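You operate a simulated robot arm through the tools that you are given. There is no shell and no other tool. Be economical: measure what you need, move in short steps, check, and stop when the job is done.

The job below is to be done with a simulated robot arm. You get a single attempt, and the scene is never put back.

Task
Clamp both strips, lay the yellow tape on the joint and press it.
Fine: press once; the press bar ends up again.

Only the result counts: the job must be done as asked and must still hold three seconds after the hand-in. Knocking over, shifting, dropping, spilling or breaking anything else fails it.

Robot
A 6-joint arm with a four-finger gripper on a trunk, on a base that drives. Base frame: it is fixed to the floor where the robot stands at the start and does not move with it; the origin is under the middle of the robot, x ahead of it, y to its left, z up; the surface under the hand at the start is at about z = 0.85. Readings come in m, degrees, newtons and seconds.
With the tool pointing down near the work surface it reaches from about 0.28 to 0.7 m from the robot's upright axis, wherever it stands. Its first joint turns from -166.0 to 166.0 degrees. Places, roughly: air knob [-1.2, 1.5, 1]; air switch [-1.2, 1.6, 1]; belt knob [-1.4, 6, 0.3]; black round knob [-2, 1.4, 1]; blue clamp bar [0.5, 0.2, 1]; brown tee handle [-1.6, 1.8, 1.1]; edge sensor [-2.2, 3.5, 1]; gain knob [-1.4, 3.3, 0.8]; green clamp bar [0.5, 0, 1]; green wind button [-1.4, 5.7, 0.8]; grey zero button [-1.4, 5.8, 0.8]; guide switch [-1.4, 3.2, 0.8]; inch button [-1.7, 6.5, 0.8]; jog button on the sensor box [-1.4, 3, 0.8]; jog button on the side tray [-1.3, 1.9, 0.9]; joint between the two strips [0.5, 0.1, 0.9]. Payload 3.43 kg.
The TCP is the grasp point between the finger pads, 0.03 m short of the fingertips. In the tool frame z runs along the fingers and y along their closing line. The gripper opens to 0.12 m. The gripper's body begins 0.085 m behind the TCP.
Orientation is told as [roll, pitch, yaw] about the base's x, y, z axes, in that order, counted from this pose: with the fingers straight down and closing along the base's y, the tool's x points along the base's -x, its y along +y and its z along -z.

Tools
- The arm moves only by the tool move_arm. Its argument "deltas" is a list that holds one entry, the list of rows, each a list of 7 numbers: the shift along the tool's x, y, z in cm, then the turn, a rotation vector about the tool's x, y, z in rad, then the finger opening in cm, from 0 to 12. In form: [[[tx, ty, tz, rx, ry, rz, gripper], ...]]. A call has 1 to 10 rows; each row is the pose to reach, as a shift and turn from the pose commanded when the call began, along the tool's axes at that moment. Rows are played at 5 a second. More than 0.05 m and 8.6 degrees between two rows, or a gripper value outside its range, and nothing of the call is played. Where a pose cannot be reached the arm comes as near as it can. A force on the tool above 60 N (or 10 N above the force at the start of the call, whichever is more), or a blocked arm, ends the call early, and 0.2 s more pass. The fingers move at their own pace and stop on an object; they squeeze with about 31 N. The grip force told is the motor's: it shows also when the fingers shut on nothing. Time passes only in rows, and 0.2 s behind the last, so rows that repeat a pose let the fingers close. The reply holds the time, the measured pose of the TCP, the force on the tool along the base axes, the opening and the grip force, in the units named above and with some noise, with the torque about the TCP (base axes, N m) and any sound that the robot's microphone picked up, and new pictures: "pictures" is both (left out), scene, wrist or none.
- Cameras (640 x 400 px; columns grow to the right, rows downward): "scene" is now at [0.0503, 0.1731, 1.6605]; the picture's right is [0.42, -0.91, 0.00], its down [-0.69, -0.32, -0.65] and it looks along [0.59, 0.27, -0.76] (base axes); focal length 290 px, centre (320, 200). "wrist" rides on the gripper at [0.071, -0.017, -0.121] in the tool frame; the picture's right is [0.23, 0.97, 0.00], its down [-0.81, 0.19, -0.55] and it looks along [-0.54, 0.13, 0.83] (tool axes); focal length 275 px, centre (320, 200).
- lift_body(by): slides the trunk up (or, below 0, down) by that many m; the arm and the scene camera ride with it, the base frame stays. It gives what a move gives, with no picture.
- base_move(legs): drives the robot by 1 to 6 legs, each [ahead, left, turn to the left] in m, m and degrees, along the robot's own axes; the way and the turn of a leg run together, so that a leg with both is an arc; at most 1.5 m and 180 degrees a leg. The arm and the cameras ride along, it lands a little off, and it stops where it bumps. It gives what a move gives, and a new picture of the scene camera.
- aim_head(pan, tilt): turns the head with the scene camera to pan (to the left, within 120 degrees either way) and tilt (down, from -29 to 69), counted from straight ahead of the robot. It gives what a move gives, and a new picture of the scene camera.
- probe_pixels(camera, pixels): for up to 12 pixels [column, row] of the newest picture of that camera ("zoom" is the newest enlarged one), the place [x, y, z] in the base frame of the surface seen there, good to about 0.002 m. No time passes.
- zoom(camera, box): a new picture of the part [left, top, right, bottom] of that camera's present view, enlarged. No time passes.
- finish_job(): hands the job in; it is judged then, once.

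Work in short steps. Measure before you move; look again where a grasp or a placing could have gone wrong, and mend it. You have 80 turns and 260 pictures in all, those below and enlarged ones among them. Open the gripper and draw the arm clear of the work before you hand the job in, unless the task says otherwise; then end with one line.

The tools are called after "Request:" as name(argument=value, ...) on one line, values as JSON. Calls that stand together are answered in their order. move_arm: Moves the arm, as the interface text tells. Its arguments: {"type":"object","properties":{"deltas":{"type":"array"},"pictures":{"type":"string","enum":["both","scene","wrist","none"]}},"required":["deltas"]} The other tools are called the same way: lift_body (by) slides the trunk up or down; base_move (legs) drives the base; aim_head (pan, tilt) turns the head that bears the scene camera; probe_pixels (camera, pixels) gives the place of the surface under pixels of a picture; zoom (camera, box) takes an enlarged picture of a part of a camera's view; finish_job () hands the job in.

At the start:

```text
clock: 0.0
ee_pos: [0.437, 0.1582, 1.3435]
tool_rot: [0.0, 0.0, 0.0]
wrist_force: [0.6, 0.3, -0.8]
moment: [-0.03, 0.0, 0.01]
width: 0.1201
grip_force: 0.0
trunk travel left (down, up): [-0.175, 0.265]
robot x, y, heading: [-0.0004, -0.0033, 0.1]
head pan, tilt: [24.7, 49.8]
```

scene: 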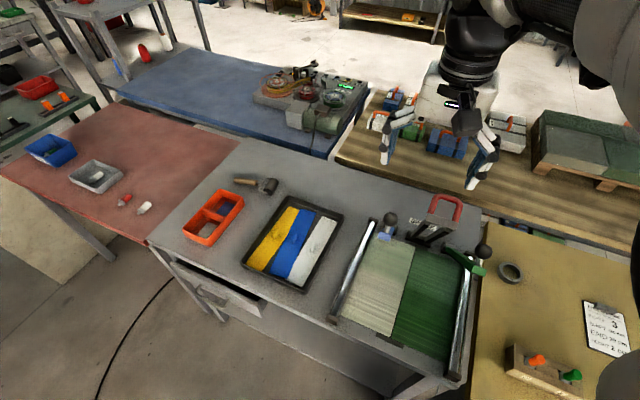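
wrist: 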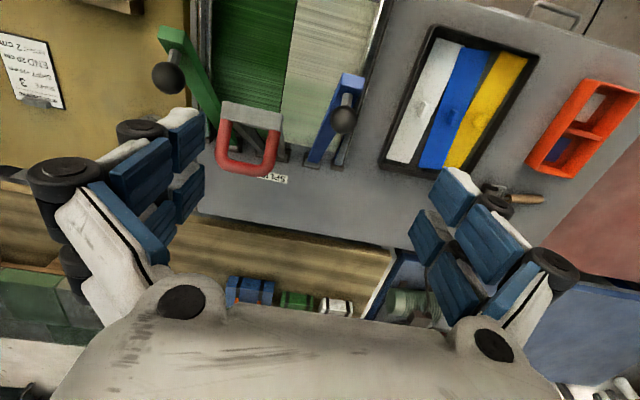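

The scene shows the splice board at about (410,290), the tape tray at (295,240) and the clamps with ball knobs at (390,220) and (483,250). I'll enlarge both views to understand the mechanism.

Request:
zoom(camera="scene", box=[320, 180, 520, 390])

Request:
zoom(camera="wrist", box=[150, 0, 390, 190])

Request:
zoom(camera="wrist", box=[370, 20, 550, 190])

Request:
zoom(camera="scene", box=[480, 240, 640, 400])

```text
1.90 times, centred on (420, 285) of scene
```

zoom: 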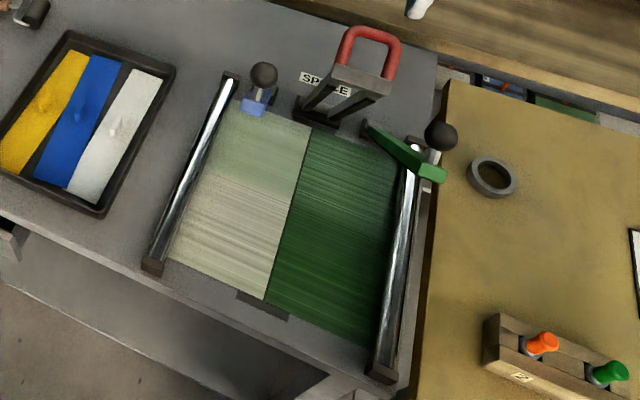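

```text
2.11 times, centred on (270, 95) of wrist
```

zoom: 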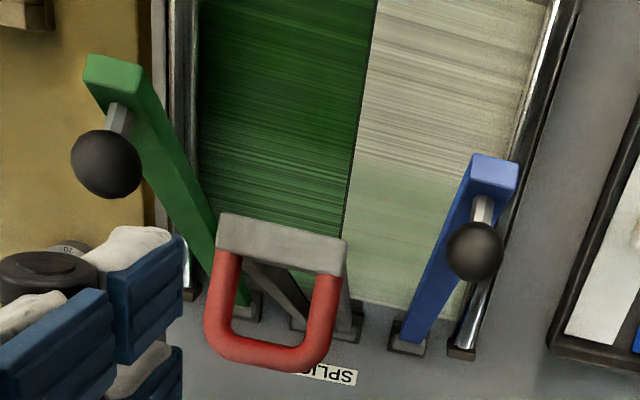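

```text
2.35 times, centred on (460, 105) of wrist
```

zoom: 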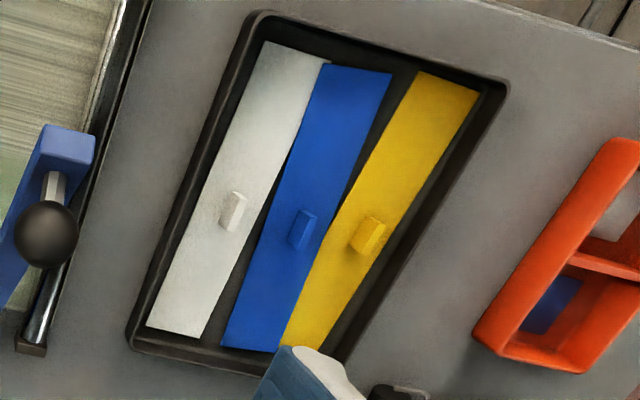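

```text
2.50 times, centred on (560, 320) of scene
```

zoom: 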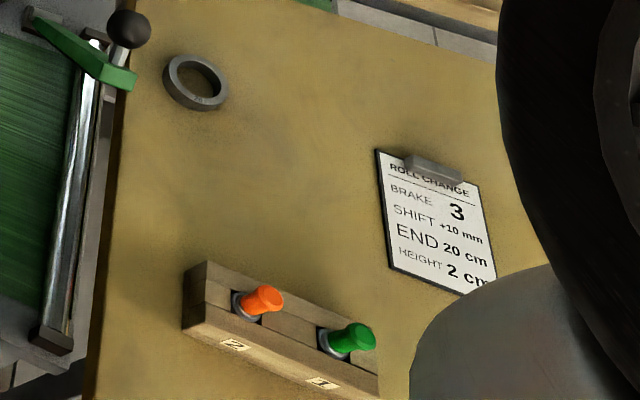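

Clamp bars stand upright hinged at the far side, the tapes have centre tabs, and a press with a red handle stands behind the joint. I'll probe the key points.

Request:
zoom(camera="scene", box=[360, 180, 520, 280])

Request:
probe_pixels(camera="wrist", pixels=[[189, 78], [197, 52], [240, 120], [328, 117], [337, 82], [303, 165], [251, 118], [248, 168], [281, 88], [291, 10], [218, 163], [270, 140]])

Request:
probe_pixels(camera="scene", pixels=[[390, 219], [384, 237], [483, 250], [478, 271], [447, 198], [420, 230], [417, 222], [403, 278], [418, 222], [388, 330], [404, 338], [455, 250]])

```text
4.00 times, centred on (440, 230) of scene
```

zoom: 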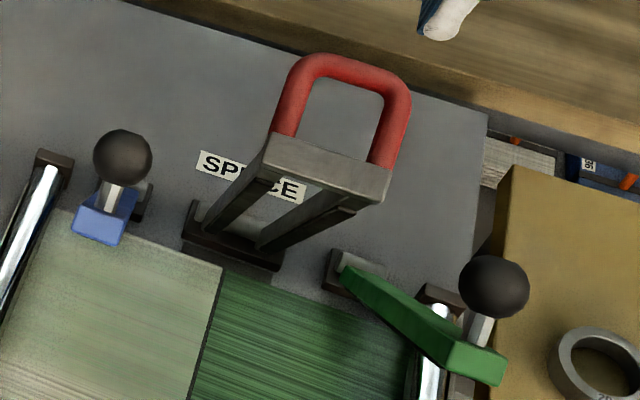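

```text
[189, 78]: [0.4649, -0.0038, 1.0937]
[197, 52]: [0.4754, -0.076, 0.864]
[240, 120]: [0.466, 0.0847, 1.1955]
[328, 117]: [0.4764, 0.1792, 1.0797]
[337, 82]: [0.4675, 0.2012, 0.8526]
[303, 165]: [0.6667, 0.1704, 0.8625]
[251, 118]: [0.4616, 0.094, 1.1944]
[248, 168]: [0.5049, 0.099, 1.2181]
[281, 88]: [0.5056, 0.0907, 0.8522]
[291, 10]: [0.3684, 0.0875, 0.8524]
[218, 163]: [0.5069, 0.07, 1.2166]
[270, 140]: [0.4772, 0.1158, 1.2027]
```

```text
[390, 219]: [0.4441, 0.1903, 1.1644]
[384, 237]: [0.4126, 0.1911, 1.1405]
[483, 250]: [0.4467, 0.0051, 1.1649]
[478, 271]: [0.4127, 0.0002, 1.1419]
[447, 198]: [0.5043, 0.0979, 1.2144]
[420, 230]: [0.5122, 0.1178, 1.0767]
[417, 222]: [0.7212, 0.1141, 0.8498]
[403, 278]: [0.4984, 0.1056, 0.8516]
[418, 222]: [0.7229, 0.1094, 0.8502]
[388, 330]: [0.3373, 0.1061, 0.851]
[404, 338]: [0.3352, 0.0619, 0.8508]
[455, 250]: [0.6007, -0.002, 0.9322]
```

I need hinge positions, joint line and tape geometry, so I'll probe those next.

Request:
probe_pixels(camera="wrist", pixels=[[310, 158], [317, 135], [337, 72], [325, 95], [232, 143], [215, 110], [188, 32], [310, 110], [268, 145], [296, 2], [280, 105]])

Request:
zoom(camera="scene", box=[240, 180, 350, 290])

Request:
probe_pixels(camera="zoom", pixels=[[220, 195], [210, 215], [270, 100], [325, 95], [120, 290], [180, 310], [250, 320], [290, 100], [220, 180], [395, 90], [300, 330], [60, 280]])

```text
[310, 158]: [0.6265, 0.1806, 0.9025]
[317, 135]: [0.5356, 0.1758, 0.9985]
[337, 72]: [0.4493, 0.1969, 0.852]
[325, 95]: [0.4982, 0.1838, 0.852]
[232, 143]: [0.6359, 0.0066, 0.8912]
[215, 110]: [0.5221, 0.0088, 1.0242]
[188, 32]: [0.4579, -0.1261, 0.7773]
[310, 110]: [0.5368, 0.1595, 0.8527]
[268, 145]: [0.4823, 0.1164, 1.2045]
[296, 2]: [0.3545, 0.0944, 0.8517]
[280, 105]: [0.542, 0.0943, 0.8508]
```

```text
3.64 times, centred on (295, 235) of scene
```

zoom: 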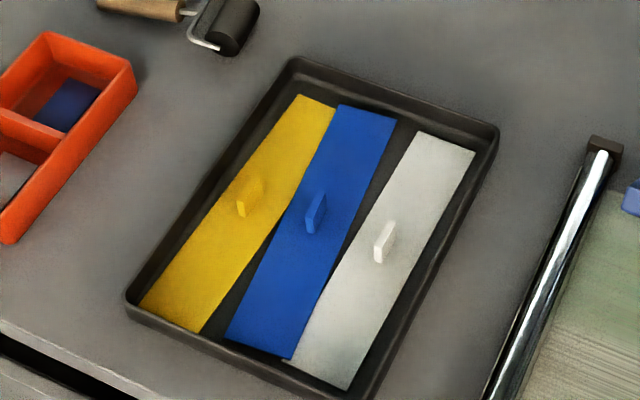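

```text
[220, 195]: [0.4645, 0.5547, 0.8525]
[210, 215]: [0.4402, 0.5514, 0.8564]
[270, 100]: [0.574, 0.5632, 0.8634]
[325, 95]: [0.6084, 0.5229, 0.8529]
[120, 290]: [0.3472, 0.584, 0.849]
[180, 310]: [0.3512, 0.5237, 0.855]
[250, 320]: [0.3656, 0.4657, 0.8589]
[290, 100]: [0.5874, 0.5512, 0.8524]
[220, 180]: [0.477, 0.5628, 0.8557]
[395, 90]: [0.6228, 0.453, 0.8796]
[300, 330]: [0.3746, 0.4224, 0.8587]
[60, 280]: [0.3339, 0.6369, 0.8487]
```

Now I'll check the clearance for driving left, and find the rest of the press and knob geometry.

Request:
probe_pixels(camera="scene", pixels=[[147, 244], [5, 175], [165, 262], [330, 322], [460, 382], [220, 320], [130, 310], [225, 285], [475, 375]])

Request:
zoom(camera="wrist", box=[210, 90, 350, 190])

Request:
probe_pixels(camera="zoom", pixels=[[45, 100], [310, 155], [40, 230], [270, 230], [165, 320], [60, 70], [320, 110], [250, 215], [180, 260], [590, 125], [250, 270], [340, 290]])

```text
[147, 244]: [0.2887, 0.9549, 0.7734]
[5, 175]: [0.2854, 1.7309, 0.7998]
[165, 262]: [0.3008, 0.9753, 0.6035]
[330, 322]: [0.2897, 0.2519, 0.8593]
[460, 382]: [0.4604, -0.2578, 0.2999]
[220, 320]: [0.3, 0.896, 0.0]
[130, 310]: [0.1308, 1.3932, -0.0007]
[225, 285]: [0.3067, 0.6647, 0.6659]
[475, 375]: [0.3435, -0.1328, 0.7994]
```

```text
4.00 times, centred on (280, 140) of wrist
```

zoom: 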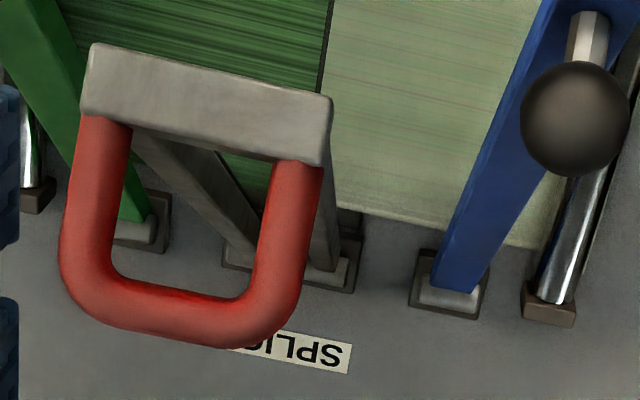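

```text
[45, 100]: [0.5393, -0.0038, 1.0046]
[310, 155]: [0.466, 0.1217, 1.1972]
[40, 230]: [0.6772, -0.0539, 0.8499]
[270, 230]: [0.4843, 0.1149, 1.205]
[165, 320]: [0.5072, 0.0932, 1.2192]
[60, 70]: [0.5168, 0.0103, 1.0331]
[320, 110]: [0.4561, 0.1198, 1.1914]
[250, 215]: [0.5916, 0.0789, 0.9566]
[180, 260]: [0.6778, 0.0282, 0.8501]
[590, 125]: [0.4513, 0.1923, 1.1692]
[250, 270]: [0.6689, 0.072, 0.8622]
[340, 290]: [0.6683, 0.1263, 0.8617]
```

I'll probe the hinge blocks, then drive 0.25 m left so the tray, knobs and press are all within reach.

Request:
probe_pixels(camera="zoom", pixels=[[440, 296], [465, 302], [420, 286], [458, 282], [130, 236], [155, 228], [148, 212], [440, 262], [340, 268], [235, 255], [323, 60], [330, 5]])

Request:
base_move(legs=[[-0.03, 0.27, 0]])

```text
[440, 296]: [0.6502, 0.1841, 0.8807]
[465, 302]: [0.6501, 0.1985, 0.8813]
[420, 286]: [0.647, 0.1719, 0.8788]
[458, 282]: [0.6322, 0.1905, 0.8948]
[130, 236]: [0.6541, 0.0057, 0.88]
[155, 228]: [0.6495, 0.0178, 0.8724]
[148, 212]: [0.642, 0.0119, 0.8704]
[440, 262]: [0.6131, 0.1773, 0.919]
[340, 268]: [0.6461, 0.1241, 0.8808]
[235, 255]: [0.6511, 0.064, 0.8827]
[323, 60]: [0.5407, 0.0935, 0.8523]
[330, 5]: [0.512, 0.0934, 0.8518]
```

```text
clock: 1.9
ee_pos: [0.4087, 0.4248, 1.3429]
tool_rot: [0.0, 0.0, -0.2]
wrist_force: [0.7, 0.5, -0.9]
moment: [-0.02, -0.01, 0.03]
width: 0.1199
grip_force: 0.1
trunk travel left (down, up): [-0.175, 0.265]
robot x, y, heading: [-0.029, 0.268, -0.2]
head pan, tilt: [24.7, 49.8]
```

scene: 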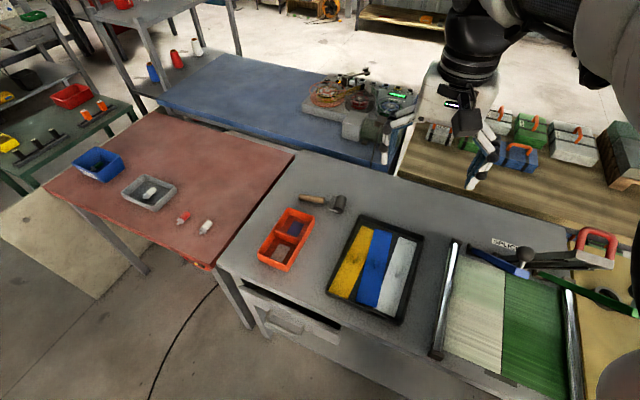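

The joint lies at y≈0.0935; the blue ball is at about (0.455, 0.193, 1.153). I'll aim the head at the splice and bring the open fingers above the blue ball.

Request:
aim_head(pan=-15, tilt=48)

Request:
move_arm(deltas=[[[-1, -4.6, 1.6, 0, 0, 0, 6], [-2, -9.2, 3.2, 0, 0, 0, 6], [-3, -13.8, 4.8, 0, 0, 0, 6], [-4, -18.4, 6.4, 0, 0, 0, 6], [-4.63, -23.2, 8, 0, 0, 0, 6], [-4.63, -23.2, 8, 0, 0, 0, 6]]])

```text
clock: 3.0
ee_pos: [0.4093, 0.4231, 1.3437]
tool_rot: [-0.1, 0.0, -0.1]
wrist_force: [0.6, -0.5, -0.7]
moment: [0.01, 0.03, 0.01]
width: 0.1199
grip_force: 0.0
trunk travel left (down, up): [-0.175, 0.265]
robot x, y, heading: [-0.0284, 0.2703, -0.2]
head pan, tilt: [-15.0, 48.0]
```

scene: 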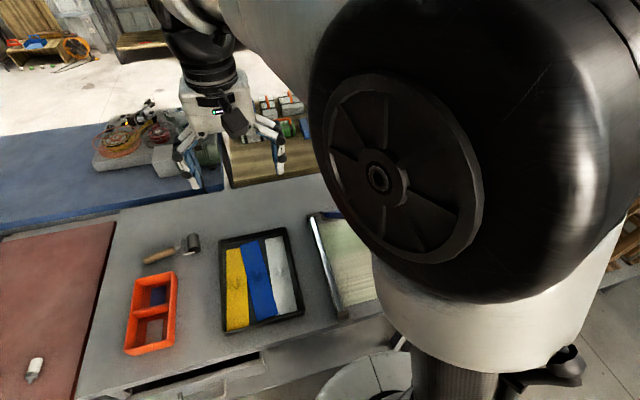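

```text
refused: row 5 steps farther than a row can; nothing moved
```

Row 5 was a bit long and the shoulder blocks that view; I'll split the move finer and turn the head back afterwards.

Request:
move_arm(deltas=[[[-0.8, -3.9, 1.3, 0, 0, 0, 6], [-1.6, -7.8, 2.6, 0, 0, 0, 6], [-2.4, -11.7, 4, 0, 0, 0, 6], [-3.2, -15.6, 5.3, 0, 0, 0, 6], [-4, -19.5, 6.6, 0, 0, 0, 6], [-4.6, -23.1, 8, 0, 0, 0, 6], [-4.6, -23.1, 8, 0, 0, 0, 6]]], pictures="wrist")

Request:
aim_head(pan=15, tilt=48)

```text
clock: 4.6
ee_pos: [0.455, 0.1925, 1.2621]
tool_rot: [0.0, -0.1, -0.2]
wrist_force: [-0.6, 0.4, 0.0]
moment: [0.01, 0.0, 0.02]
width: 0.0601
grip_force: 0.0
trunk travel left (down, up): [-0.175, 0.265]
robot x, y, heading: [-0.0313, 0.2633, -0.2]
head pan, tilt: [-15.0, 48.0]
```

wrist: 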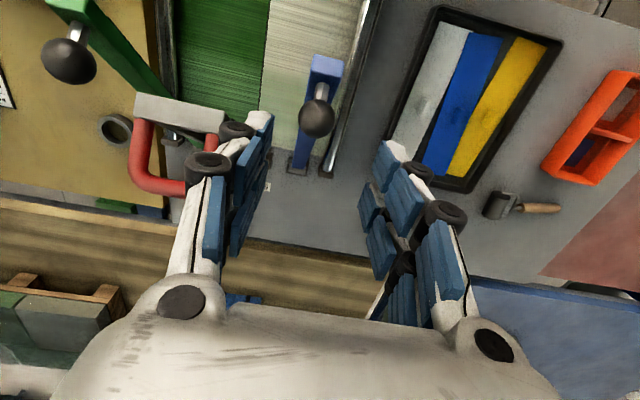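

```text
clock: 5.5
ee_pos: [0.4555, 0.1926, 1.2613]
tool_rot: [0.0, 0.0, -0.2]
wrist_force: [-0.1, -0.6, 0.6]
moment: [0.02, 0.0, 0.0]
width: 0.0598
grip_force: 0.0
trunk travel left (down, up): [-0.175, 0.265]
robot x, y, heading: [-0.0256, 0.2691, -0.2]
head pan, tilt: [15.0, 48.0]
```

scene: 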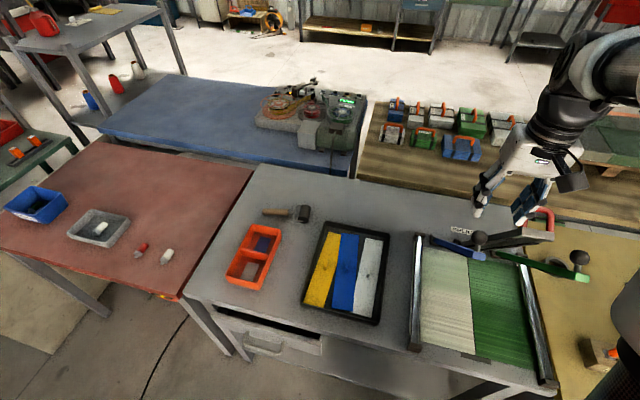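

Check the ball position once more from the wrist view before descending.

Request:
probe_pixels(camera="wrist", pixels=[[316, 119], [302, 119], [331, 119], [316, 104], [316, 132], [218, 110], [200, 185], [190, 125]])

Request:
probe_pixels(camera="scene", pixels=[[479, 240], [472, 239], [486, 240], [579, 257]])

```text
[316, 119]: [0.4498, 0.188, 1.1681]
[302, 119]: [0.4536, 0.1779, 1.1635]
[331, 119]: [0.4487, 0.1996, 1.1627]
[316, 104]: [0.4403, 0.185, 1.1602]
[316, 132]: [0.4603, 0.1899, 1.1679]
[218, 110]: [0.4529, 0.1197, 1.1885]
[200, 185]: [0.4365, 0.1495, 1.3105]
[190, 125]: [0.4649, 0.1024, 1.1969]
```

```text
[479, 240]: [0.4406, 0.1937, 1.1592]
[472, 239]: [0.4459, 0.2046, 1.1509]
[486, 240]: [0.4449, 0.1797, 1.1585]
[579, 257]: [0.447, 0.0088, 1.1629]
```

Ball centre ≈ (0.455, 0.190, 1.152). Descend around it with TCP 5 mm above centre and close.

Request:
move_arm(deltas=[[[0, -0.2, 3.5, 0, 0, 0, 5], [0, -0.2, 7, 0, 0, 0, 5], [0, -0.2, 10.4, 0, 0, 0, 5], [0, -0.2, 10.4, 0, 0, 0, 2.5], [0, -0.2, 10.4, 0, 0, 0, 2.5], [0, -0.2, 10.4, 0, 0, 0, 2.5]]])

```text
clock: 6.9
ee_pos: [0.455, 0.1892, 1.1602]
tool_rot: [0.0, 0.1, -0.3]
wrist_force: [-0.4, -9.3, -2.5]
moment: [-0.17, -0.18, -0.01]
width: 0.0294
grip_force: 30.8
trunk travel left (down, up): [-0.175, 0.265]
robot x, y, heading: [-0.0307, 0.2676, -0.1]
head pan, tilt: [15.0, 48.0]
```

scene: 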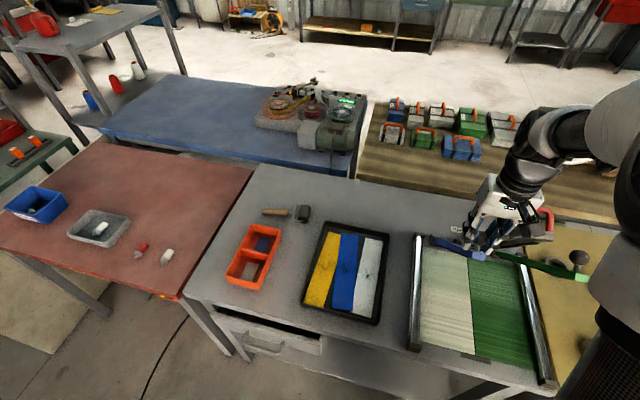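
wrist: 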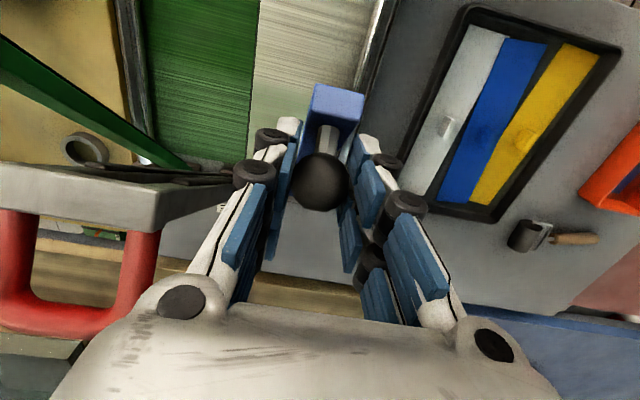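

The ball is held (width 0.029). I start swinging the bar down along its arc about the hinge (0.655, 0.868).

Request:
move_arm(deltas=[[[2.33, -0.15, 1.79, 0, 0, 0, 2.5], [4.56, -0.15, 3.84, 0, 0, 0, 2.5], [6.61, -0.15, 6.07, 0, 0, 0, 2.5], [8.46, -0.15, 8.47, 0, 0, 0, 2.5], [10.09, -0.15, 11.03, 0, 0, 0, 2.5]]], pictures="wrist")

```text
clock: 8.1
ee_pos: [0.3517, 0.189, 1.0473]
tool_rot: [0.0, 0.1, -0.1]
wrist_force: [1.9, 8.4, -2.6]
moment: [0.04, 0.05, 0.01]
width: 0.0301
grip_force: 4.3
trunk travel left (down, up): [-0.175, 0.265]
robot x, y, heading: [-0.029, 0.2669, 0.1]
head pan, tilt: [15.0, 48.0]
```

wrist: 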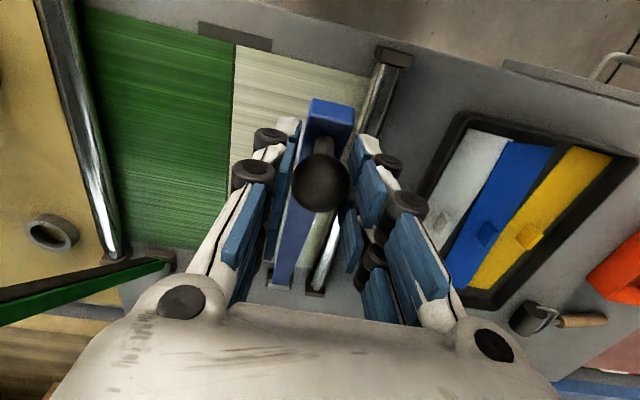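

It follows well with low force. Continue down to the strip.

Request:
move_arm(deltas=[[[1.4, -0.05, 2.69, 0, 0, 0, 2.5], [2.55, -0.05, 5.49, 0, 0, 0, 2.5], [3.47, -0.05, 8.38, 0, 0, 0, 2.5], [4.12, -0.05, 11.34, 0, 0, 0, 2.5], [4.35, -0.05, 12.8, 0, 0, 0, 2.5], [4.4, -0.05, 13.3, 0, 0, 0, 2.5]]])

```text
clock: 9.5
ee_pos: [0.3098, 0.1898, 0.9159]
tool_rot: [0.0, 0.0, -0.2]
wrist_force: [-0.3, 9.4, 3.4]
moment: [0.17, -0.05, 0.0]
width: 0.0301
grip_force: 4.3
trunk travel left (down, up): [-0.175, 0.265]
robot x, y, heading: [-0.0276, 0.2669, -0.4]
head pan, tilt: [15.0, 48.0]
```

scene: 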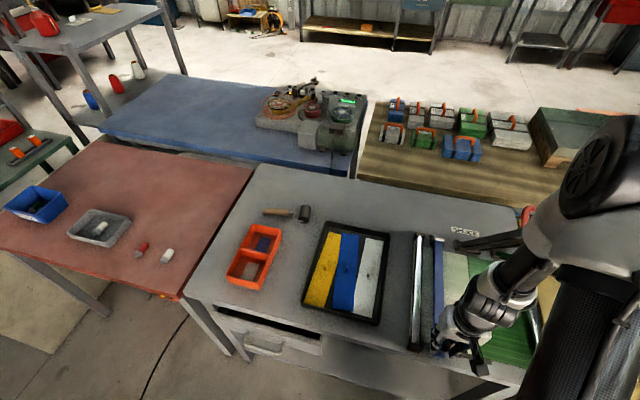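
wrist: 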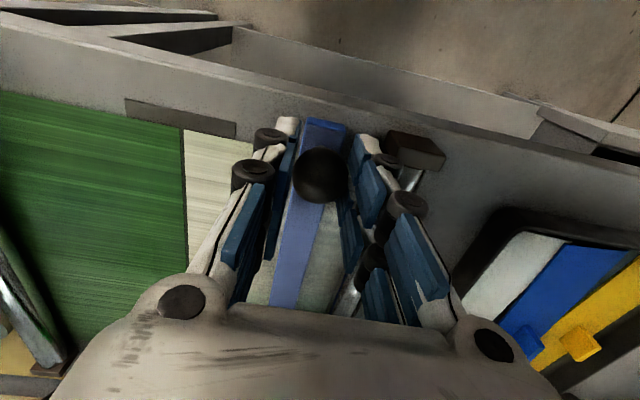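

Fz is only 3 N, so I'll press a little further to seat the bar.

Request:
move_arm(deltas=[[[0, 0, 0.5, 0, 0, 0, 2.5], [0, 0, 1, 0, 0, 0, 2.5], [0, 0, 1.5, 0, 0, 0, 2.5]]], pictures="wrist")

Request:
zoom(camera="scene", box=[390, 210, 560, 390])

```text
clock: 10.3
ee_pos: [0.3089, 0.1897, 0.9006]
tool_rot: [0.0, 0.0, -0.2]
wrist_force: [0.4, 6.9, -0.5]
moment: [0.01, 0.12, -0.01]
width: 0.0291
grip_force: 4.0
trunk travel left (down, up): [-0.175, 0.265]
robot x, y, heading: [-0.0315, 0.2664, -0.2]
head pan, tilt: [15.0, 48.0]
```

wrist: 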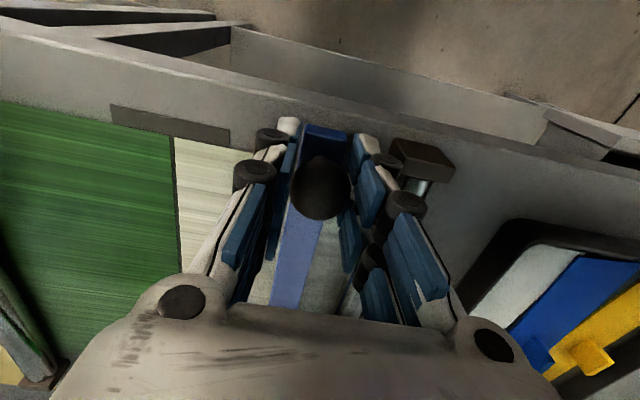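

```text
2.22 times, centred on (475, 300) of scene
```

zoom: 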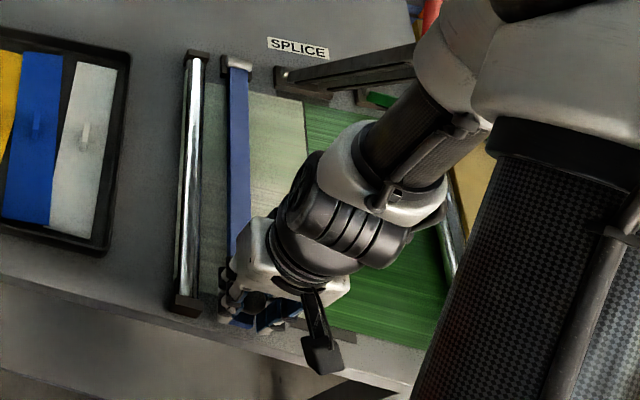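

I'll probe the bar's height along its length to see whether it lies flat.

Request:
probe_pixels(camera="zoom", pixels=[[238, 90], [238, 130], [237, 170], [236, 210], [236, 235]])

Request:
probe_pixels(camera="wrist", pixels=[[320, 188], [325, 140], [322, 128], [300, 260], [225, 170]])

```text
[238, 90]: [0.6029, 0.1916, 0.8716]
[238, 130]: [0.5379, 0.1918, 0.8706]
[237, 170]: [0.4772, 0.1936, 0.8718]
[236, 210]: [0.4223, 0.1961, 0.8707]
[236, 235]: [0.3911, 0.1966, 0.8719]
```

```text
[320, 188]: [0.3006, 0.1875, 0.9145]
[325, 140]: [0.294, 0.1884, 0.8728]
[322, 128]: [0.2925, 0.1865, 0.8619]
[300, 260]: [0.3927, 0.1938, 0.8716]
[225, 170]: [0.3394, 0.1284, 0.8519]
```

The bar lies flat at z≈0.872. Release and rise straight up.

Request:
move_arm(deltas=[[[0, 0, 0, 0, 0, 0, 5], [0, 0, 0, 0, 0, 0, 5], [0, 0, -4.5, 0, 0, 0, 5], [0, 0, -9, 0, 0, 0, 5], [0, 0, -13.5, 0, 0, 0, 5], [0, 0, -18, 0, 0, 0, 5], [0, 0, -22.5, 0, 0, 0, 5], [0, 0, -27, 0, 0, 0, 5], [0, 0, -31.5, 0, 0, 0, 5], [0, 0, -36, 0, 0, 0, 5]]])

```text
clock: 12.5
ee_pos: [0.3092, 0.1912, 1.2634]
tool_rot: [0.0, 0.0, -0.2]
wrist_force: [0.1, 0.1, 0.3]
moment: [0.0, -0.04, -0.01]
width: 0.0501
grip_force: 0.0
trunk travel left (down, up): [-0.175, 0.265]
robot x, y, heading: [-0.0328, 0.2688, -0.5]
head pan, tilt: [15.0, 48.0]
```

scene: 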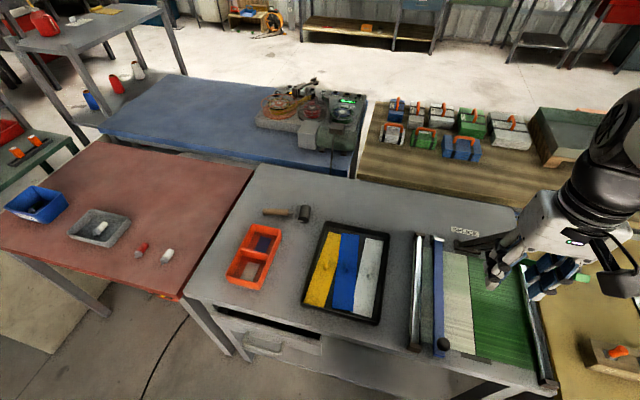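
wrist: 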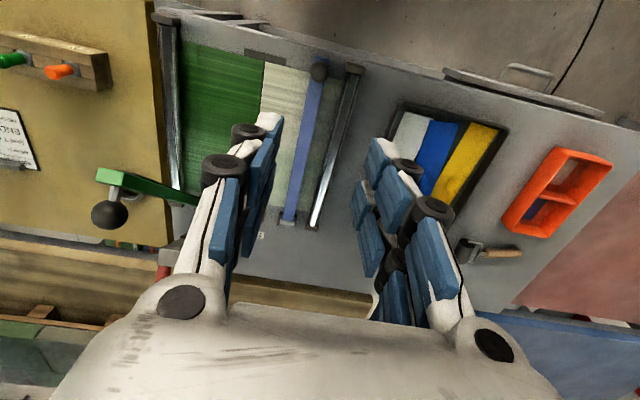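

Blue stays down. Move to above the green ball, first along y then forward to avoid the press.

Request:
move_arm(deltas=[[[0, -4, 0, 0, 0, 0, 5], [0, -8, 0, 0, 0, 0, 5], [0, -12, 0, 0, 0, 0, 5], [0, -16, 0, 0, 0, 0, 5], [0, -19.1, 0, 0, 0, 0, 5], [-4, -19.1, 0, 0, 0, 0, 5], [-8, -19.1, 0, 0, 0, 0, 5], [-12, -19.1, 0, 0, 0, 0, 5], [-14.6, -19.1, 0, 0, 0, 0, 5], [-14.6, -19.1, 0, 0, 0, 0, 5]]])

```text
clock: 14.7
ee_pos: [0.454, -0.0023, 1.2618]
tool_rot: [-0.1, 0.0, -0.3]
wrist_force: [0.4, 0.2, -0.2]
moment: [0.0, -0.01, -0.01]
width: 0.0501
grip_force: 0.1
trunk travel left (down, up): [-0.175, 0.265]
robot x, y, heading: [-0.0311, 0.2691, -0.2]
head pan, tilt: [15.0, 48.0]
```

scene: 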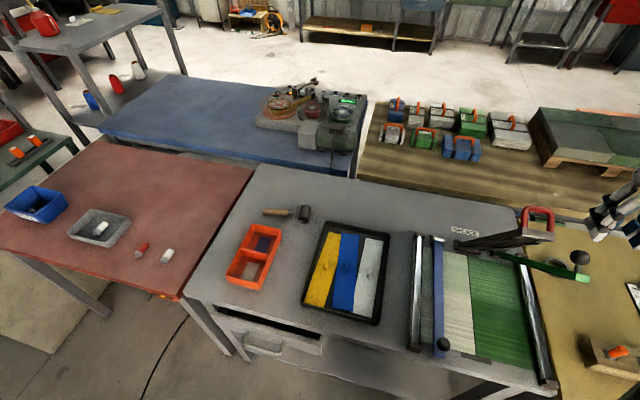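
wrist: 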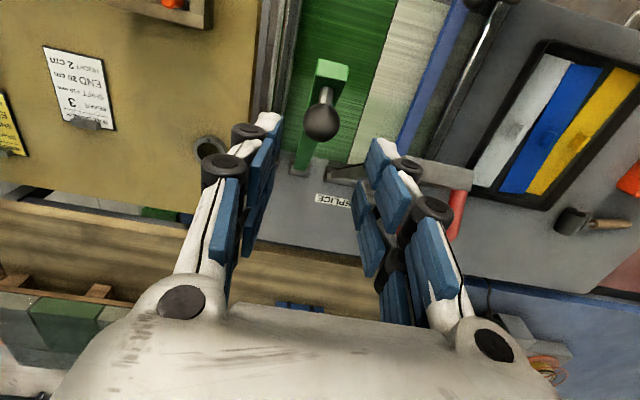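

Request:
probe_pixels(camera="wrist", pixels=[[321, 121], [306, 123], [337, 121], [321, 107], [321, 136], [400, 190], [430, 175]])

Request:
probe_pixels(camera="scene", pixels=[[580, 258], [537, 209], [552, 228], [523, 214]])

```text
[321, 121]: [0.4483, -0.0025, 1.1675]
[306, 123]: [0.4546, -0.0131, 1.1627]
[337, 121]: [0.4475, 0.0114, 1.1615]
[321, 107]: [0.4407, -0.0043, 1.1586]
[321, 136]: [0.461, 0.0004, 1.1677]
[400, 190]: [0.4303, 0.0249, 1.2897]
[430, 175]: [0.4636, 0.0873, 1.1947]
```

```text
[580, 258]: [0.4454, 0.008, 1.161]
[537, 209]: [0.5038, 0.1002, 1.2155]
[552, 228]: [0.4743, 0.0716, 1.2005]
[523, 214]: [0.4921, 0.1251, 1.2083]
```

Ball centre ≈ (0.455, 0.000, 1.152). Descend and grip.

Request:
move_arm(deltas=[[[-0.1, 0.15, 3.5, 0, 0, 0, 5], [-0.1, 0.15, 7, 0, 0, 0, 5], [-0.1, 0.15, 10.3, 0, 0, 0, 5], [-0.1, 0.15, 10.3, 0, 0, 0, 2.5], [-0.1, 0.15, 10.3, 0, 0, 0, 2.5], [-0.1, 0.15, 10.3, 0, 0, 0, 2.5]]], pictures="wrist")

```text
clock: 16.1
ee_pos: [0.4542, -0.0003, 1.1583]
tool_rot: [-0.1, 0.0, -0.2]
wrist_force: [-0.9, 3.1, -2.1]
moment: [0.04, -0.05, -0.02]
width: 0.0293
grip_force: 34.5
trunk travel left (down, up): [-0.175, 0.265]
robot x, y, heading: [-0.0336, 0.2688, -0.2]
head pan, tilt: [15.0, 48.0]
```

wrist: 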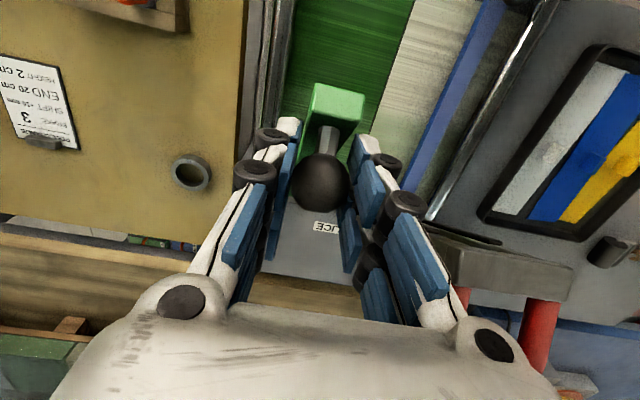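

Held. Run the same arc downwards, all the way in one go of short rows.

Request:
move_arm(deltas=[[[2.33, 0, 1.79, 0, 0, 0, 2.5], [4.56, 0, 3.84, 0, 0, 0, 2.5], [6.61, 0, 6.07, 0, 0, 0, 2.5], [8.46, 0, 8.47, 0, 0, 0, 2.5], [10.09, 0, 11.03, 0, 0, 0, 2.5], [11.49, 0, 13.72, 0, 0, 0, 2.5], [12.64, 0, 16.52, 0, 0, 0, 2.5], [13.56, 0, 19.41, 0, 0, 0, 2.5], [14.21, 0, 22.37, 0, 0, 0, 2.5], [14.45, 0, 24.3, 0, 0, 0, 2.5]]], pictures="wrist")

Request:
move_arm(deltas=[[[0, 0, 0.6, 0, 0, 0, 2.5], [0, 0, 1.1, 0, 0, 0, 2.5], [0, 0, 1.5, 0, 0, 0, 2.5]]])

```text
clock: 18.3
ee_pos: [0.3095, -0.0004, 0.9143]
tool_rot: [0.1, 0.3, -0.2]
wrist_force: [6.6, 3.8, -2.3]
moment: [0.0, -0.51, 0.07]
width: 0.0307
grip_force: 44.4
trunk travel left (down, up): [-0.175, 0.265]
robot x, y, heading: [-0.0276, 0.2628, -0.1]
head pan, tilt: [15.0, 48.0]
```

wrist: 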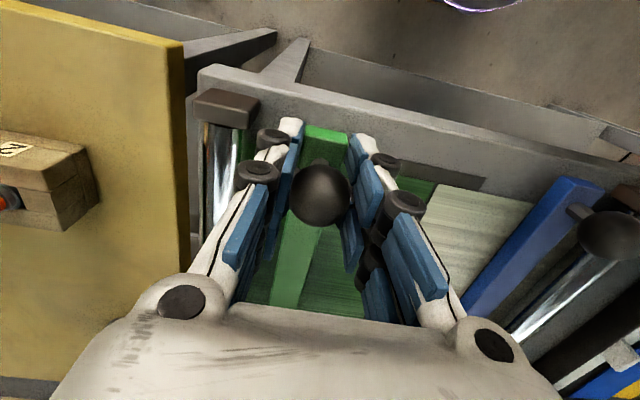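

```text
clock: 19.1
ee_pos: [0.3078, -0.0003, 0.9012]
tool_rot: [0.1, 0.1, -0.4]
wrist_force: [-9.7, 0.8, 0.8]
moment: [0.06, -0.9, 0.04]
width: 0.0306
grip_force: 45.1
trunk travel left (down, up): [-0.175, 0.265]
robot x, y, heading: [-0.03, 0.2661, -0.4]
head pan, tilt: [15.0, 48.0]
```

scene: 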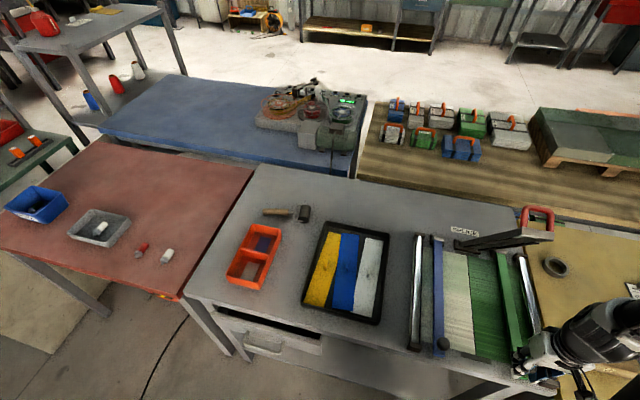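
wrist: 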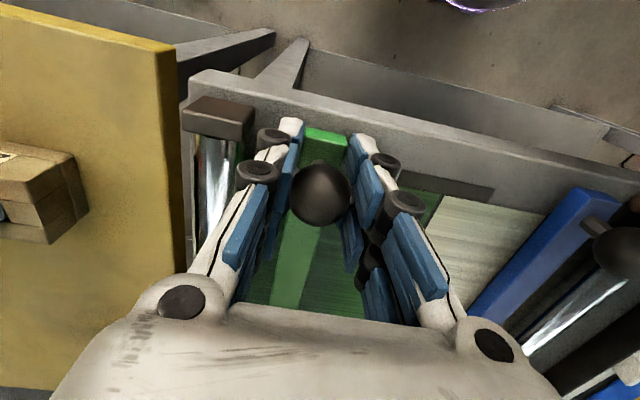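

Check that green lies flat like blue.

Request:
zoom(camera="scene", box=[400, 220, 560, 390])

Request:
probe_pixels(camera="scene", pixels=[[500, 270], [506, 295], [512, 325], [515, 340], [438, 260], [439, 320], [476, 300], [490, 300]])

Request:
probe_pixels(camera="wrist", pixels=[[295, 260], [325, 145], [320, 190]])

```text
2.35 times, centred on (480, 305) of scene
```

zoom: 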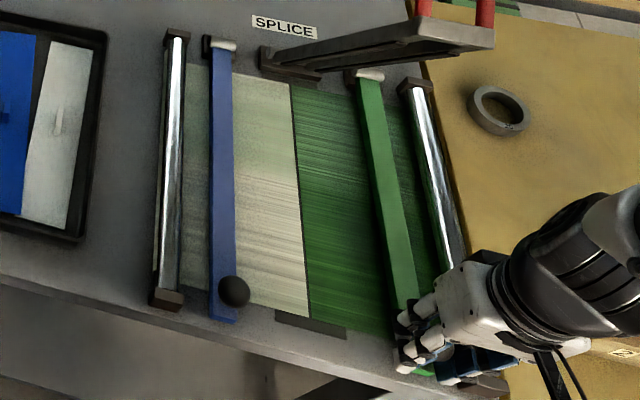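

```text
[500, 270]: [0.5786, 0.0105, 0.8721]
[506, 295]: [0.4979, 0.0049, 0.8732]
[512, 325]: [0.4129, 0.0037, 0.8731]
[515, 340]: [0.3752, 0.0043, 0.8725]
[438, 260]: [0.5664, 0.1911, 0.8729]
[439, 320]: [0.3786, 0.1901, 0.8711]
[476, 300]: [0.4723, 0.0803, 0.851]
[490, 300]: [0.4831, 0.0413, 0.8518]
```

```text
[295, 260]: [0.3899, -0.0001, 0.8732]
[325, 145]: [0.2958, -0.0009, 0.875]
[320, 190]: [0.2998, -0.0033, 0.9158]
```

Both lie flat. I'll measure the joint line and then release and rise.

Request:
probe_pixels(camera="zoom", pixels=[[290, 88], [294, 130], [298, 190], [303, 245], [309, 312], [278, 316], [345, 333], [188, 68], [408, 100]])

Request:
move_arm(deltas=[[[0, 0, 0, 0, 0, 0, 5], [0, 0, 0, 0, 0, 0, 5], [0, 0, -4, 0, 0, 0, 5], [0, 0, -8.5, 0, 0, 0, 5], [0, 0, -13, 0, 0, 0, 5], [0, 0, -17.5, 0, 0, 0, 5], [0, 0, -22, 0, 0, 0, 5], [0, 0, -26.5, 0, 0, 0, 5]]])

```text
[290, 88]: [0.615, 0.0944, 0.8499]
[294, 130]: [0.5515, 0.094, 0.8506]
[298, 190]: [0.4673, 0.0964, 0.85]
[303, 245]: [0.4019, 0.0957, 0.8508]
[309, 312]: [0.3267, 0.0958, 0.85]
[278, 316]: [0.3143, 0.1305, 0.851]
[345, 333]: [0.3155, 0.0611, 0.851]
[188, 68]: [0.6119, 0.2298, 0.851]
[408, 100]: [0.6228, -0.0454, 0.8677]
```

```text
clock: 20.9
ee_pos: [0.3091, 0.0008, 1.1684]
tool_rot: [0.0, 0.0, -0.2]
wrist_force: [-0.6, 0.3, -0.7]
moment: [0.0, 0.01, 0.0]
width: 0.05
grip_force: 0.0
trunk travel left (down, up): [-0.175, 0.265]
robot x, y, heading: [-0.0299, 0.2638, -0.2]
head pan, tilt: [15.0, 48.0]
```

scene: 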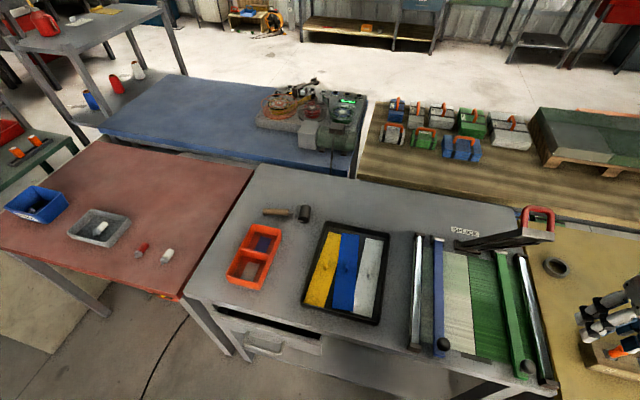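
wrist: 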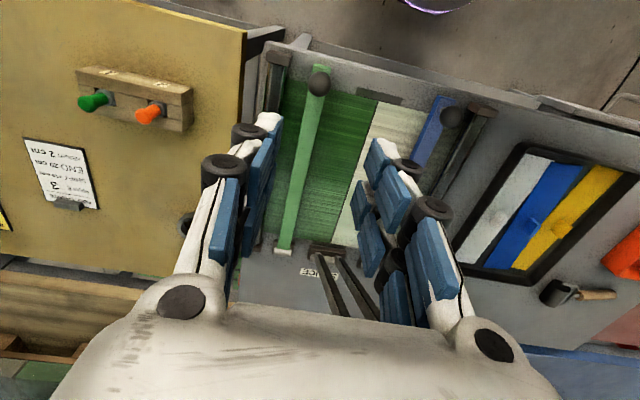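

Joint: y≈0.095, x from 0.327 to about 0.63. Now I move at x≈0.31 leftwards to the tape tray.

Request:
move_arm(deltas=[[[0, 4.8, 0, 0, 0, 0, 5], [0, 9.6, 0, 0, 0, 0, 5], [0, 14.4, 0, 0, 0, 0, 5], [0, 19.2, 0, 0, 0, 0, 5], [0, 24, 0, 0, 0, 0, 5], [0, 28.8, 0, 0, 0, 0, 5], [-1, 33.4, 0, 0, 0, 0, 5], [-3.5, 37.6, 0, 0, 0, 0, 5], [-6, 41.8, 0, 0, 0, 0, 5], [-8.5, 46, 0, 0, 0, 0, 5]]], pictures="none")

Request:
move_arm(deltas=[[[-2.4, 4, 0, 0, 0, 0, 5], [-4.8, 8.5, 0, 0, 0, 0, 5], [-4.8, 8.5, 0, 0, 0, 0, 5]]])

```text
clock: 23.1
ee_pos: [0.3994, 0.4603, 1.1638]
tool_rot: [-0.1, 0.0, -0.3]
wrist_force: [-0.1, 0.5, -1.2]
moment: [-0.01, 0.01, 0.0]
width: 0.0499
grip_force: 0.0
trunk travel left (down, up): [-0.175, 0.265]
robot x, y, heading: [-0.029, 0.2713, -0.1]
head pan, tilt: [15.0, 48.0]
```

```text
refused: row 2 steps farther than a row can; nothing moved
```

Request:
move_arm(deltas=[[[-1.8, 3, 0, 0, 0, 0, 5], [-3.6, 6, 0, 0, 0, 0, 5], [-4.8, 9, 0, 0, 0, 0, 5], [-4.8, 9, 0, 0, 0, 0, 5]]])

Request:
zoom(camera="wrist", box=[200, 0, 440, 200])

```text
clock: 24.1
ee_pos: [0.4462, 0.5467, 1.1642]
tool_rot: [0.0, 0.2, -0.3]
wrist_force: [-0.5, -0.1, 0.1]
moment: [0.02, -0.03, -0.02]
width: 0.05
grip_force: 0.2
trunk travel left (down, up): [-0.175, 0.265]
robot x, y, heading: [-0.0289, 0.2662, -0.1]
head pan, tilt: [15.0, 48.0]
```

scene: 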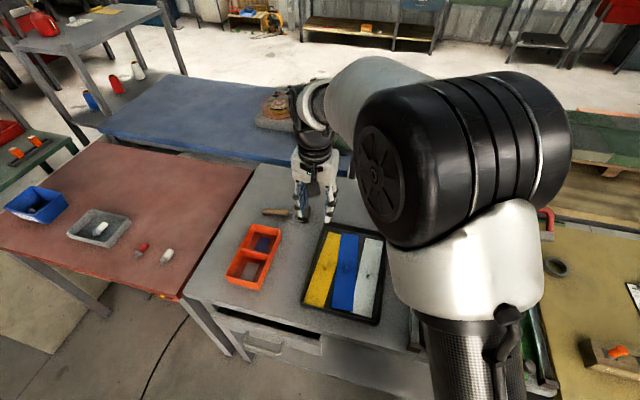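
wrist: 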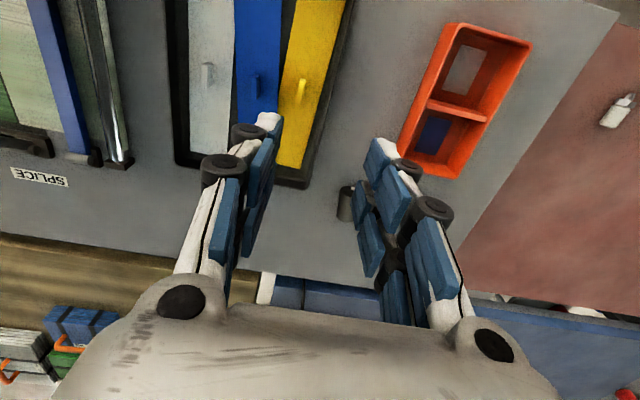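

```text
2.00 times, centred on (320, 100) of wrist
```

zoom: 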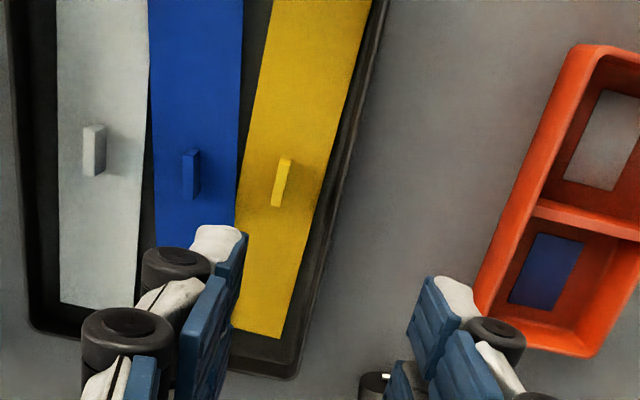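

Measure the yellow tape's axis and its tab in both views.

Request:
probe_pixels(camera="zoom", pixels=[[291, 160], [276, 205], [284, 182], [286, 195], [268, 20], [368, 20], [228, 330], [280, 337], [252, 110], [337, 130], [300, 60], [255, 300]])

Request:
zoom(camera="scene", box=[290, 215, 400, 325])

Request:
probe_pixels(camera="zoom", pixels=[[149, 63], [213, 75], [162, 320], [90, 305], [155, 190], [150, 205], [190, 200], [120, 185]])

```text
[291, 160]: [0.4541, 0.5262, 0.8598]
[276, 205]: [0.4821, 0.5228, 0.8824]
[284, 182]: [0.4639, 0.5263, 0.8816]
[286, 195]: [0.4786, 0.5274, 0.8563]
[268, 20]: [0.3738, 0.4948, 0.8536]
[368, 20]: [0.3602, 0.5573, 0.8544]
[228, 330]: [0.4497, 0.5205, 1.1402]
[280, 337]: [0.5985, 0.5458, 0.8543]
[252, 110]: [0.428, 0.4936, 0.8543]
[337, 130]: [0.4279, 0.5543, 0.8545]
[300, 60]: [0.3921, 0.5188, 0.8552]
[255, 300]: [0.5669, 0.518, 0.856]
```

```text
3.64 times, centred on (345, 270) of scene
```

zoom: 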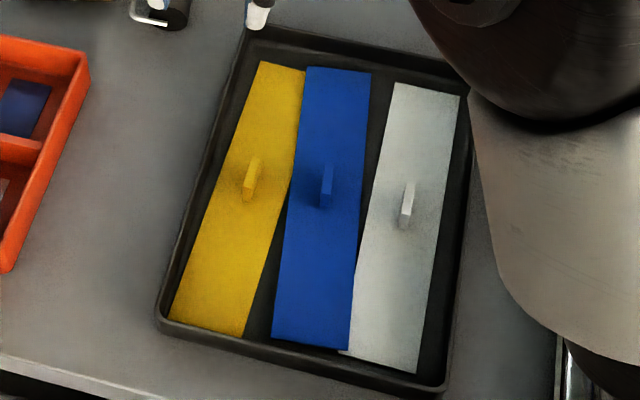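

```text
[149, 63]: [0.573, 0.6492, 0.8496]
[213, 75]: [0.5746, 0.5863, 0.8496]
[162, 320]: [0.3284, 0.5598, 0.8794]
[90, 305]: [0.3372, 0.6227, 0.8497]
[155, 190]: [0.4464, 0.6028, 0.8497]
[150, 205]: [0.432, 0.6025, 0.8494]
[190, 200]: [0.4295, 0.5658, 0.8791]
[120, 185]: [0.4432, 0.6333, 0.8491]
```

Request:
probe_pixels(camera="zoom", pixels=[[265, 66], [302, 72], [240, 333], [174, 317], [258, 162], [248, 180], [245, 196], [252, 158], [219, 180], [285, 180]])

Request:
zoom(camera="wrist", box=[270, 50, 340, 120])

```text
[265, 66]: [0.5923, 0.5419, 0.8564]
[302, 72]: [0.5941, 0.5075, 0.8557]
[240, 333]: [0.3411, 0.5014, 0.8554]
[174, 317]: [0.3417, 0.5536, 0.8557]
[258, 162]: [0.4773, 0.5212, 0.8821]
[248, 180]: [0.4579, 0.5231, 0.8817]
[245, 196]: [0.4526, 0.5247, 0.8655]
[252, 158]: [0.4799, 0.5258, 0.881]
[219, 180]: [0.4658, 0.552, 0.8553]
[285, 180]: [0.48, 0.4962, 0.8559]
```

```text
5.71 times, centred on (305, 85) of wrist
```

zoom: 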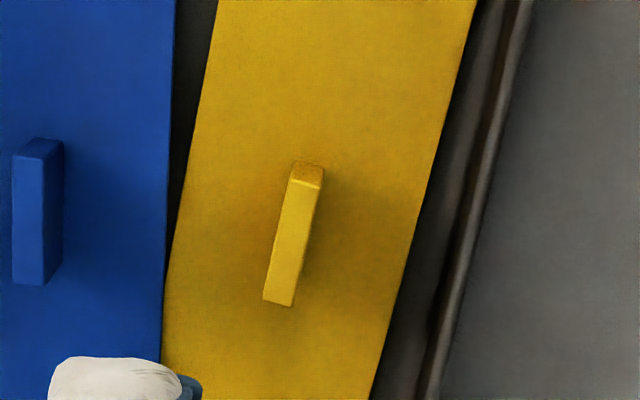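

Request:
probe_pixels(camera="zoom", pixels=[[220, 10], [168, 350], [472, 10], [376, 385], [296, 185], [318, 188], [268, 296], [289, 301], [306, 170], [292, 240]])

```text
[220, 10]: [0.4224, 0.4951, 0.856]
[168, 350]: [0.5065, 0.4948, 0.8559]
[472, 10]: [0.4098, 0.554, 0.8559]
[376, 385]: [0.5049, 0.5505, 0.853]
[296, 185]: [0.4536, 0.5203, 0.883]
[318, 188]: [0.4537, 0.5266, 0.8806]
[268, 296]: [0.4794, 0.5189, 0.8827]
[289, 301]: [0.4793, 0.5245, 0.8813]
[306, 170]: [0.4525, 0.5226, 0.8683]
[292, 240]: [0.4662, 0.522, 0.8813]
```

I need the tape's yaw more precisely, so one larger zoom along the full tape.

Request:
zoom(camera="wrist", box=[250, 0, 370, 75])

Request:
zoom(camera="wrist", box=[250, 100, 370, 175])

```text
5.33 times, centred on (310, 38) of wrist
```

zoom: 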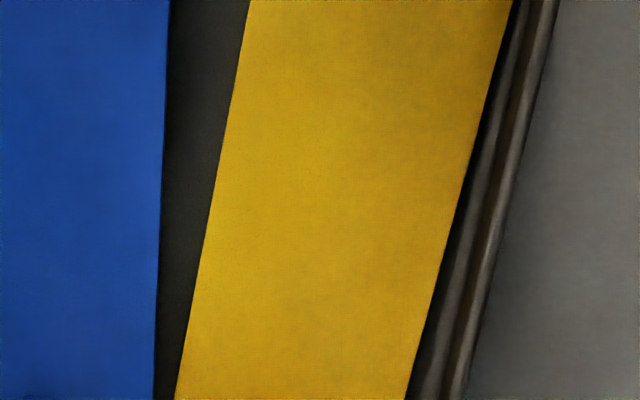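

```text
5.33 times, centred on (310, 138) of wrist
```

zoom: 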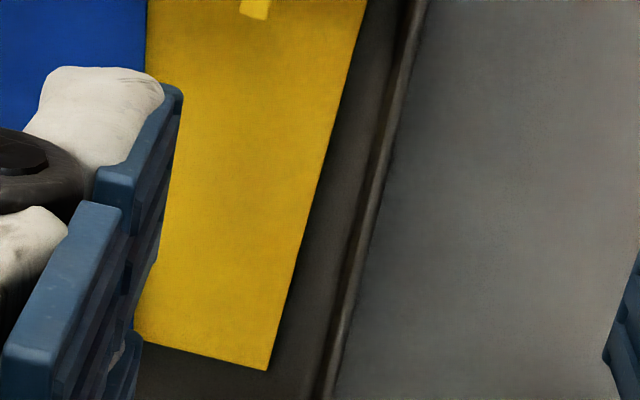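

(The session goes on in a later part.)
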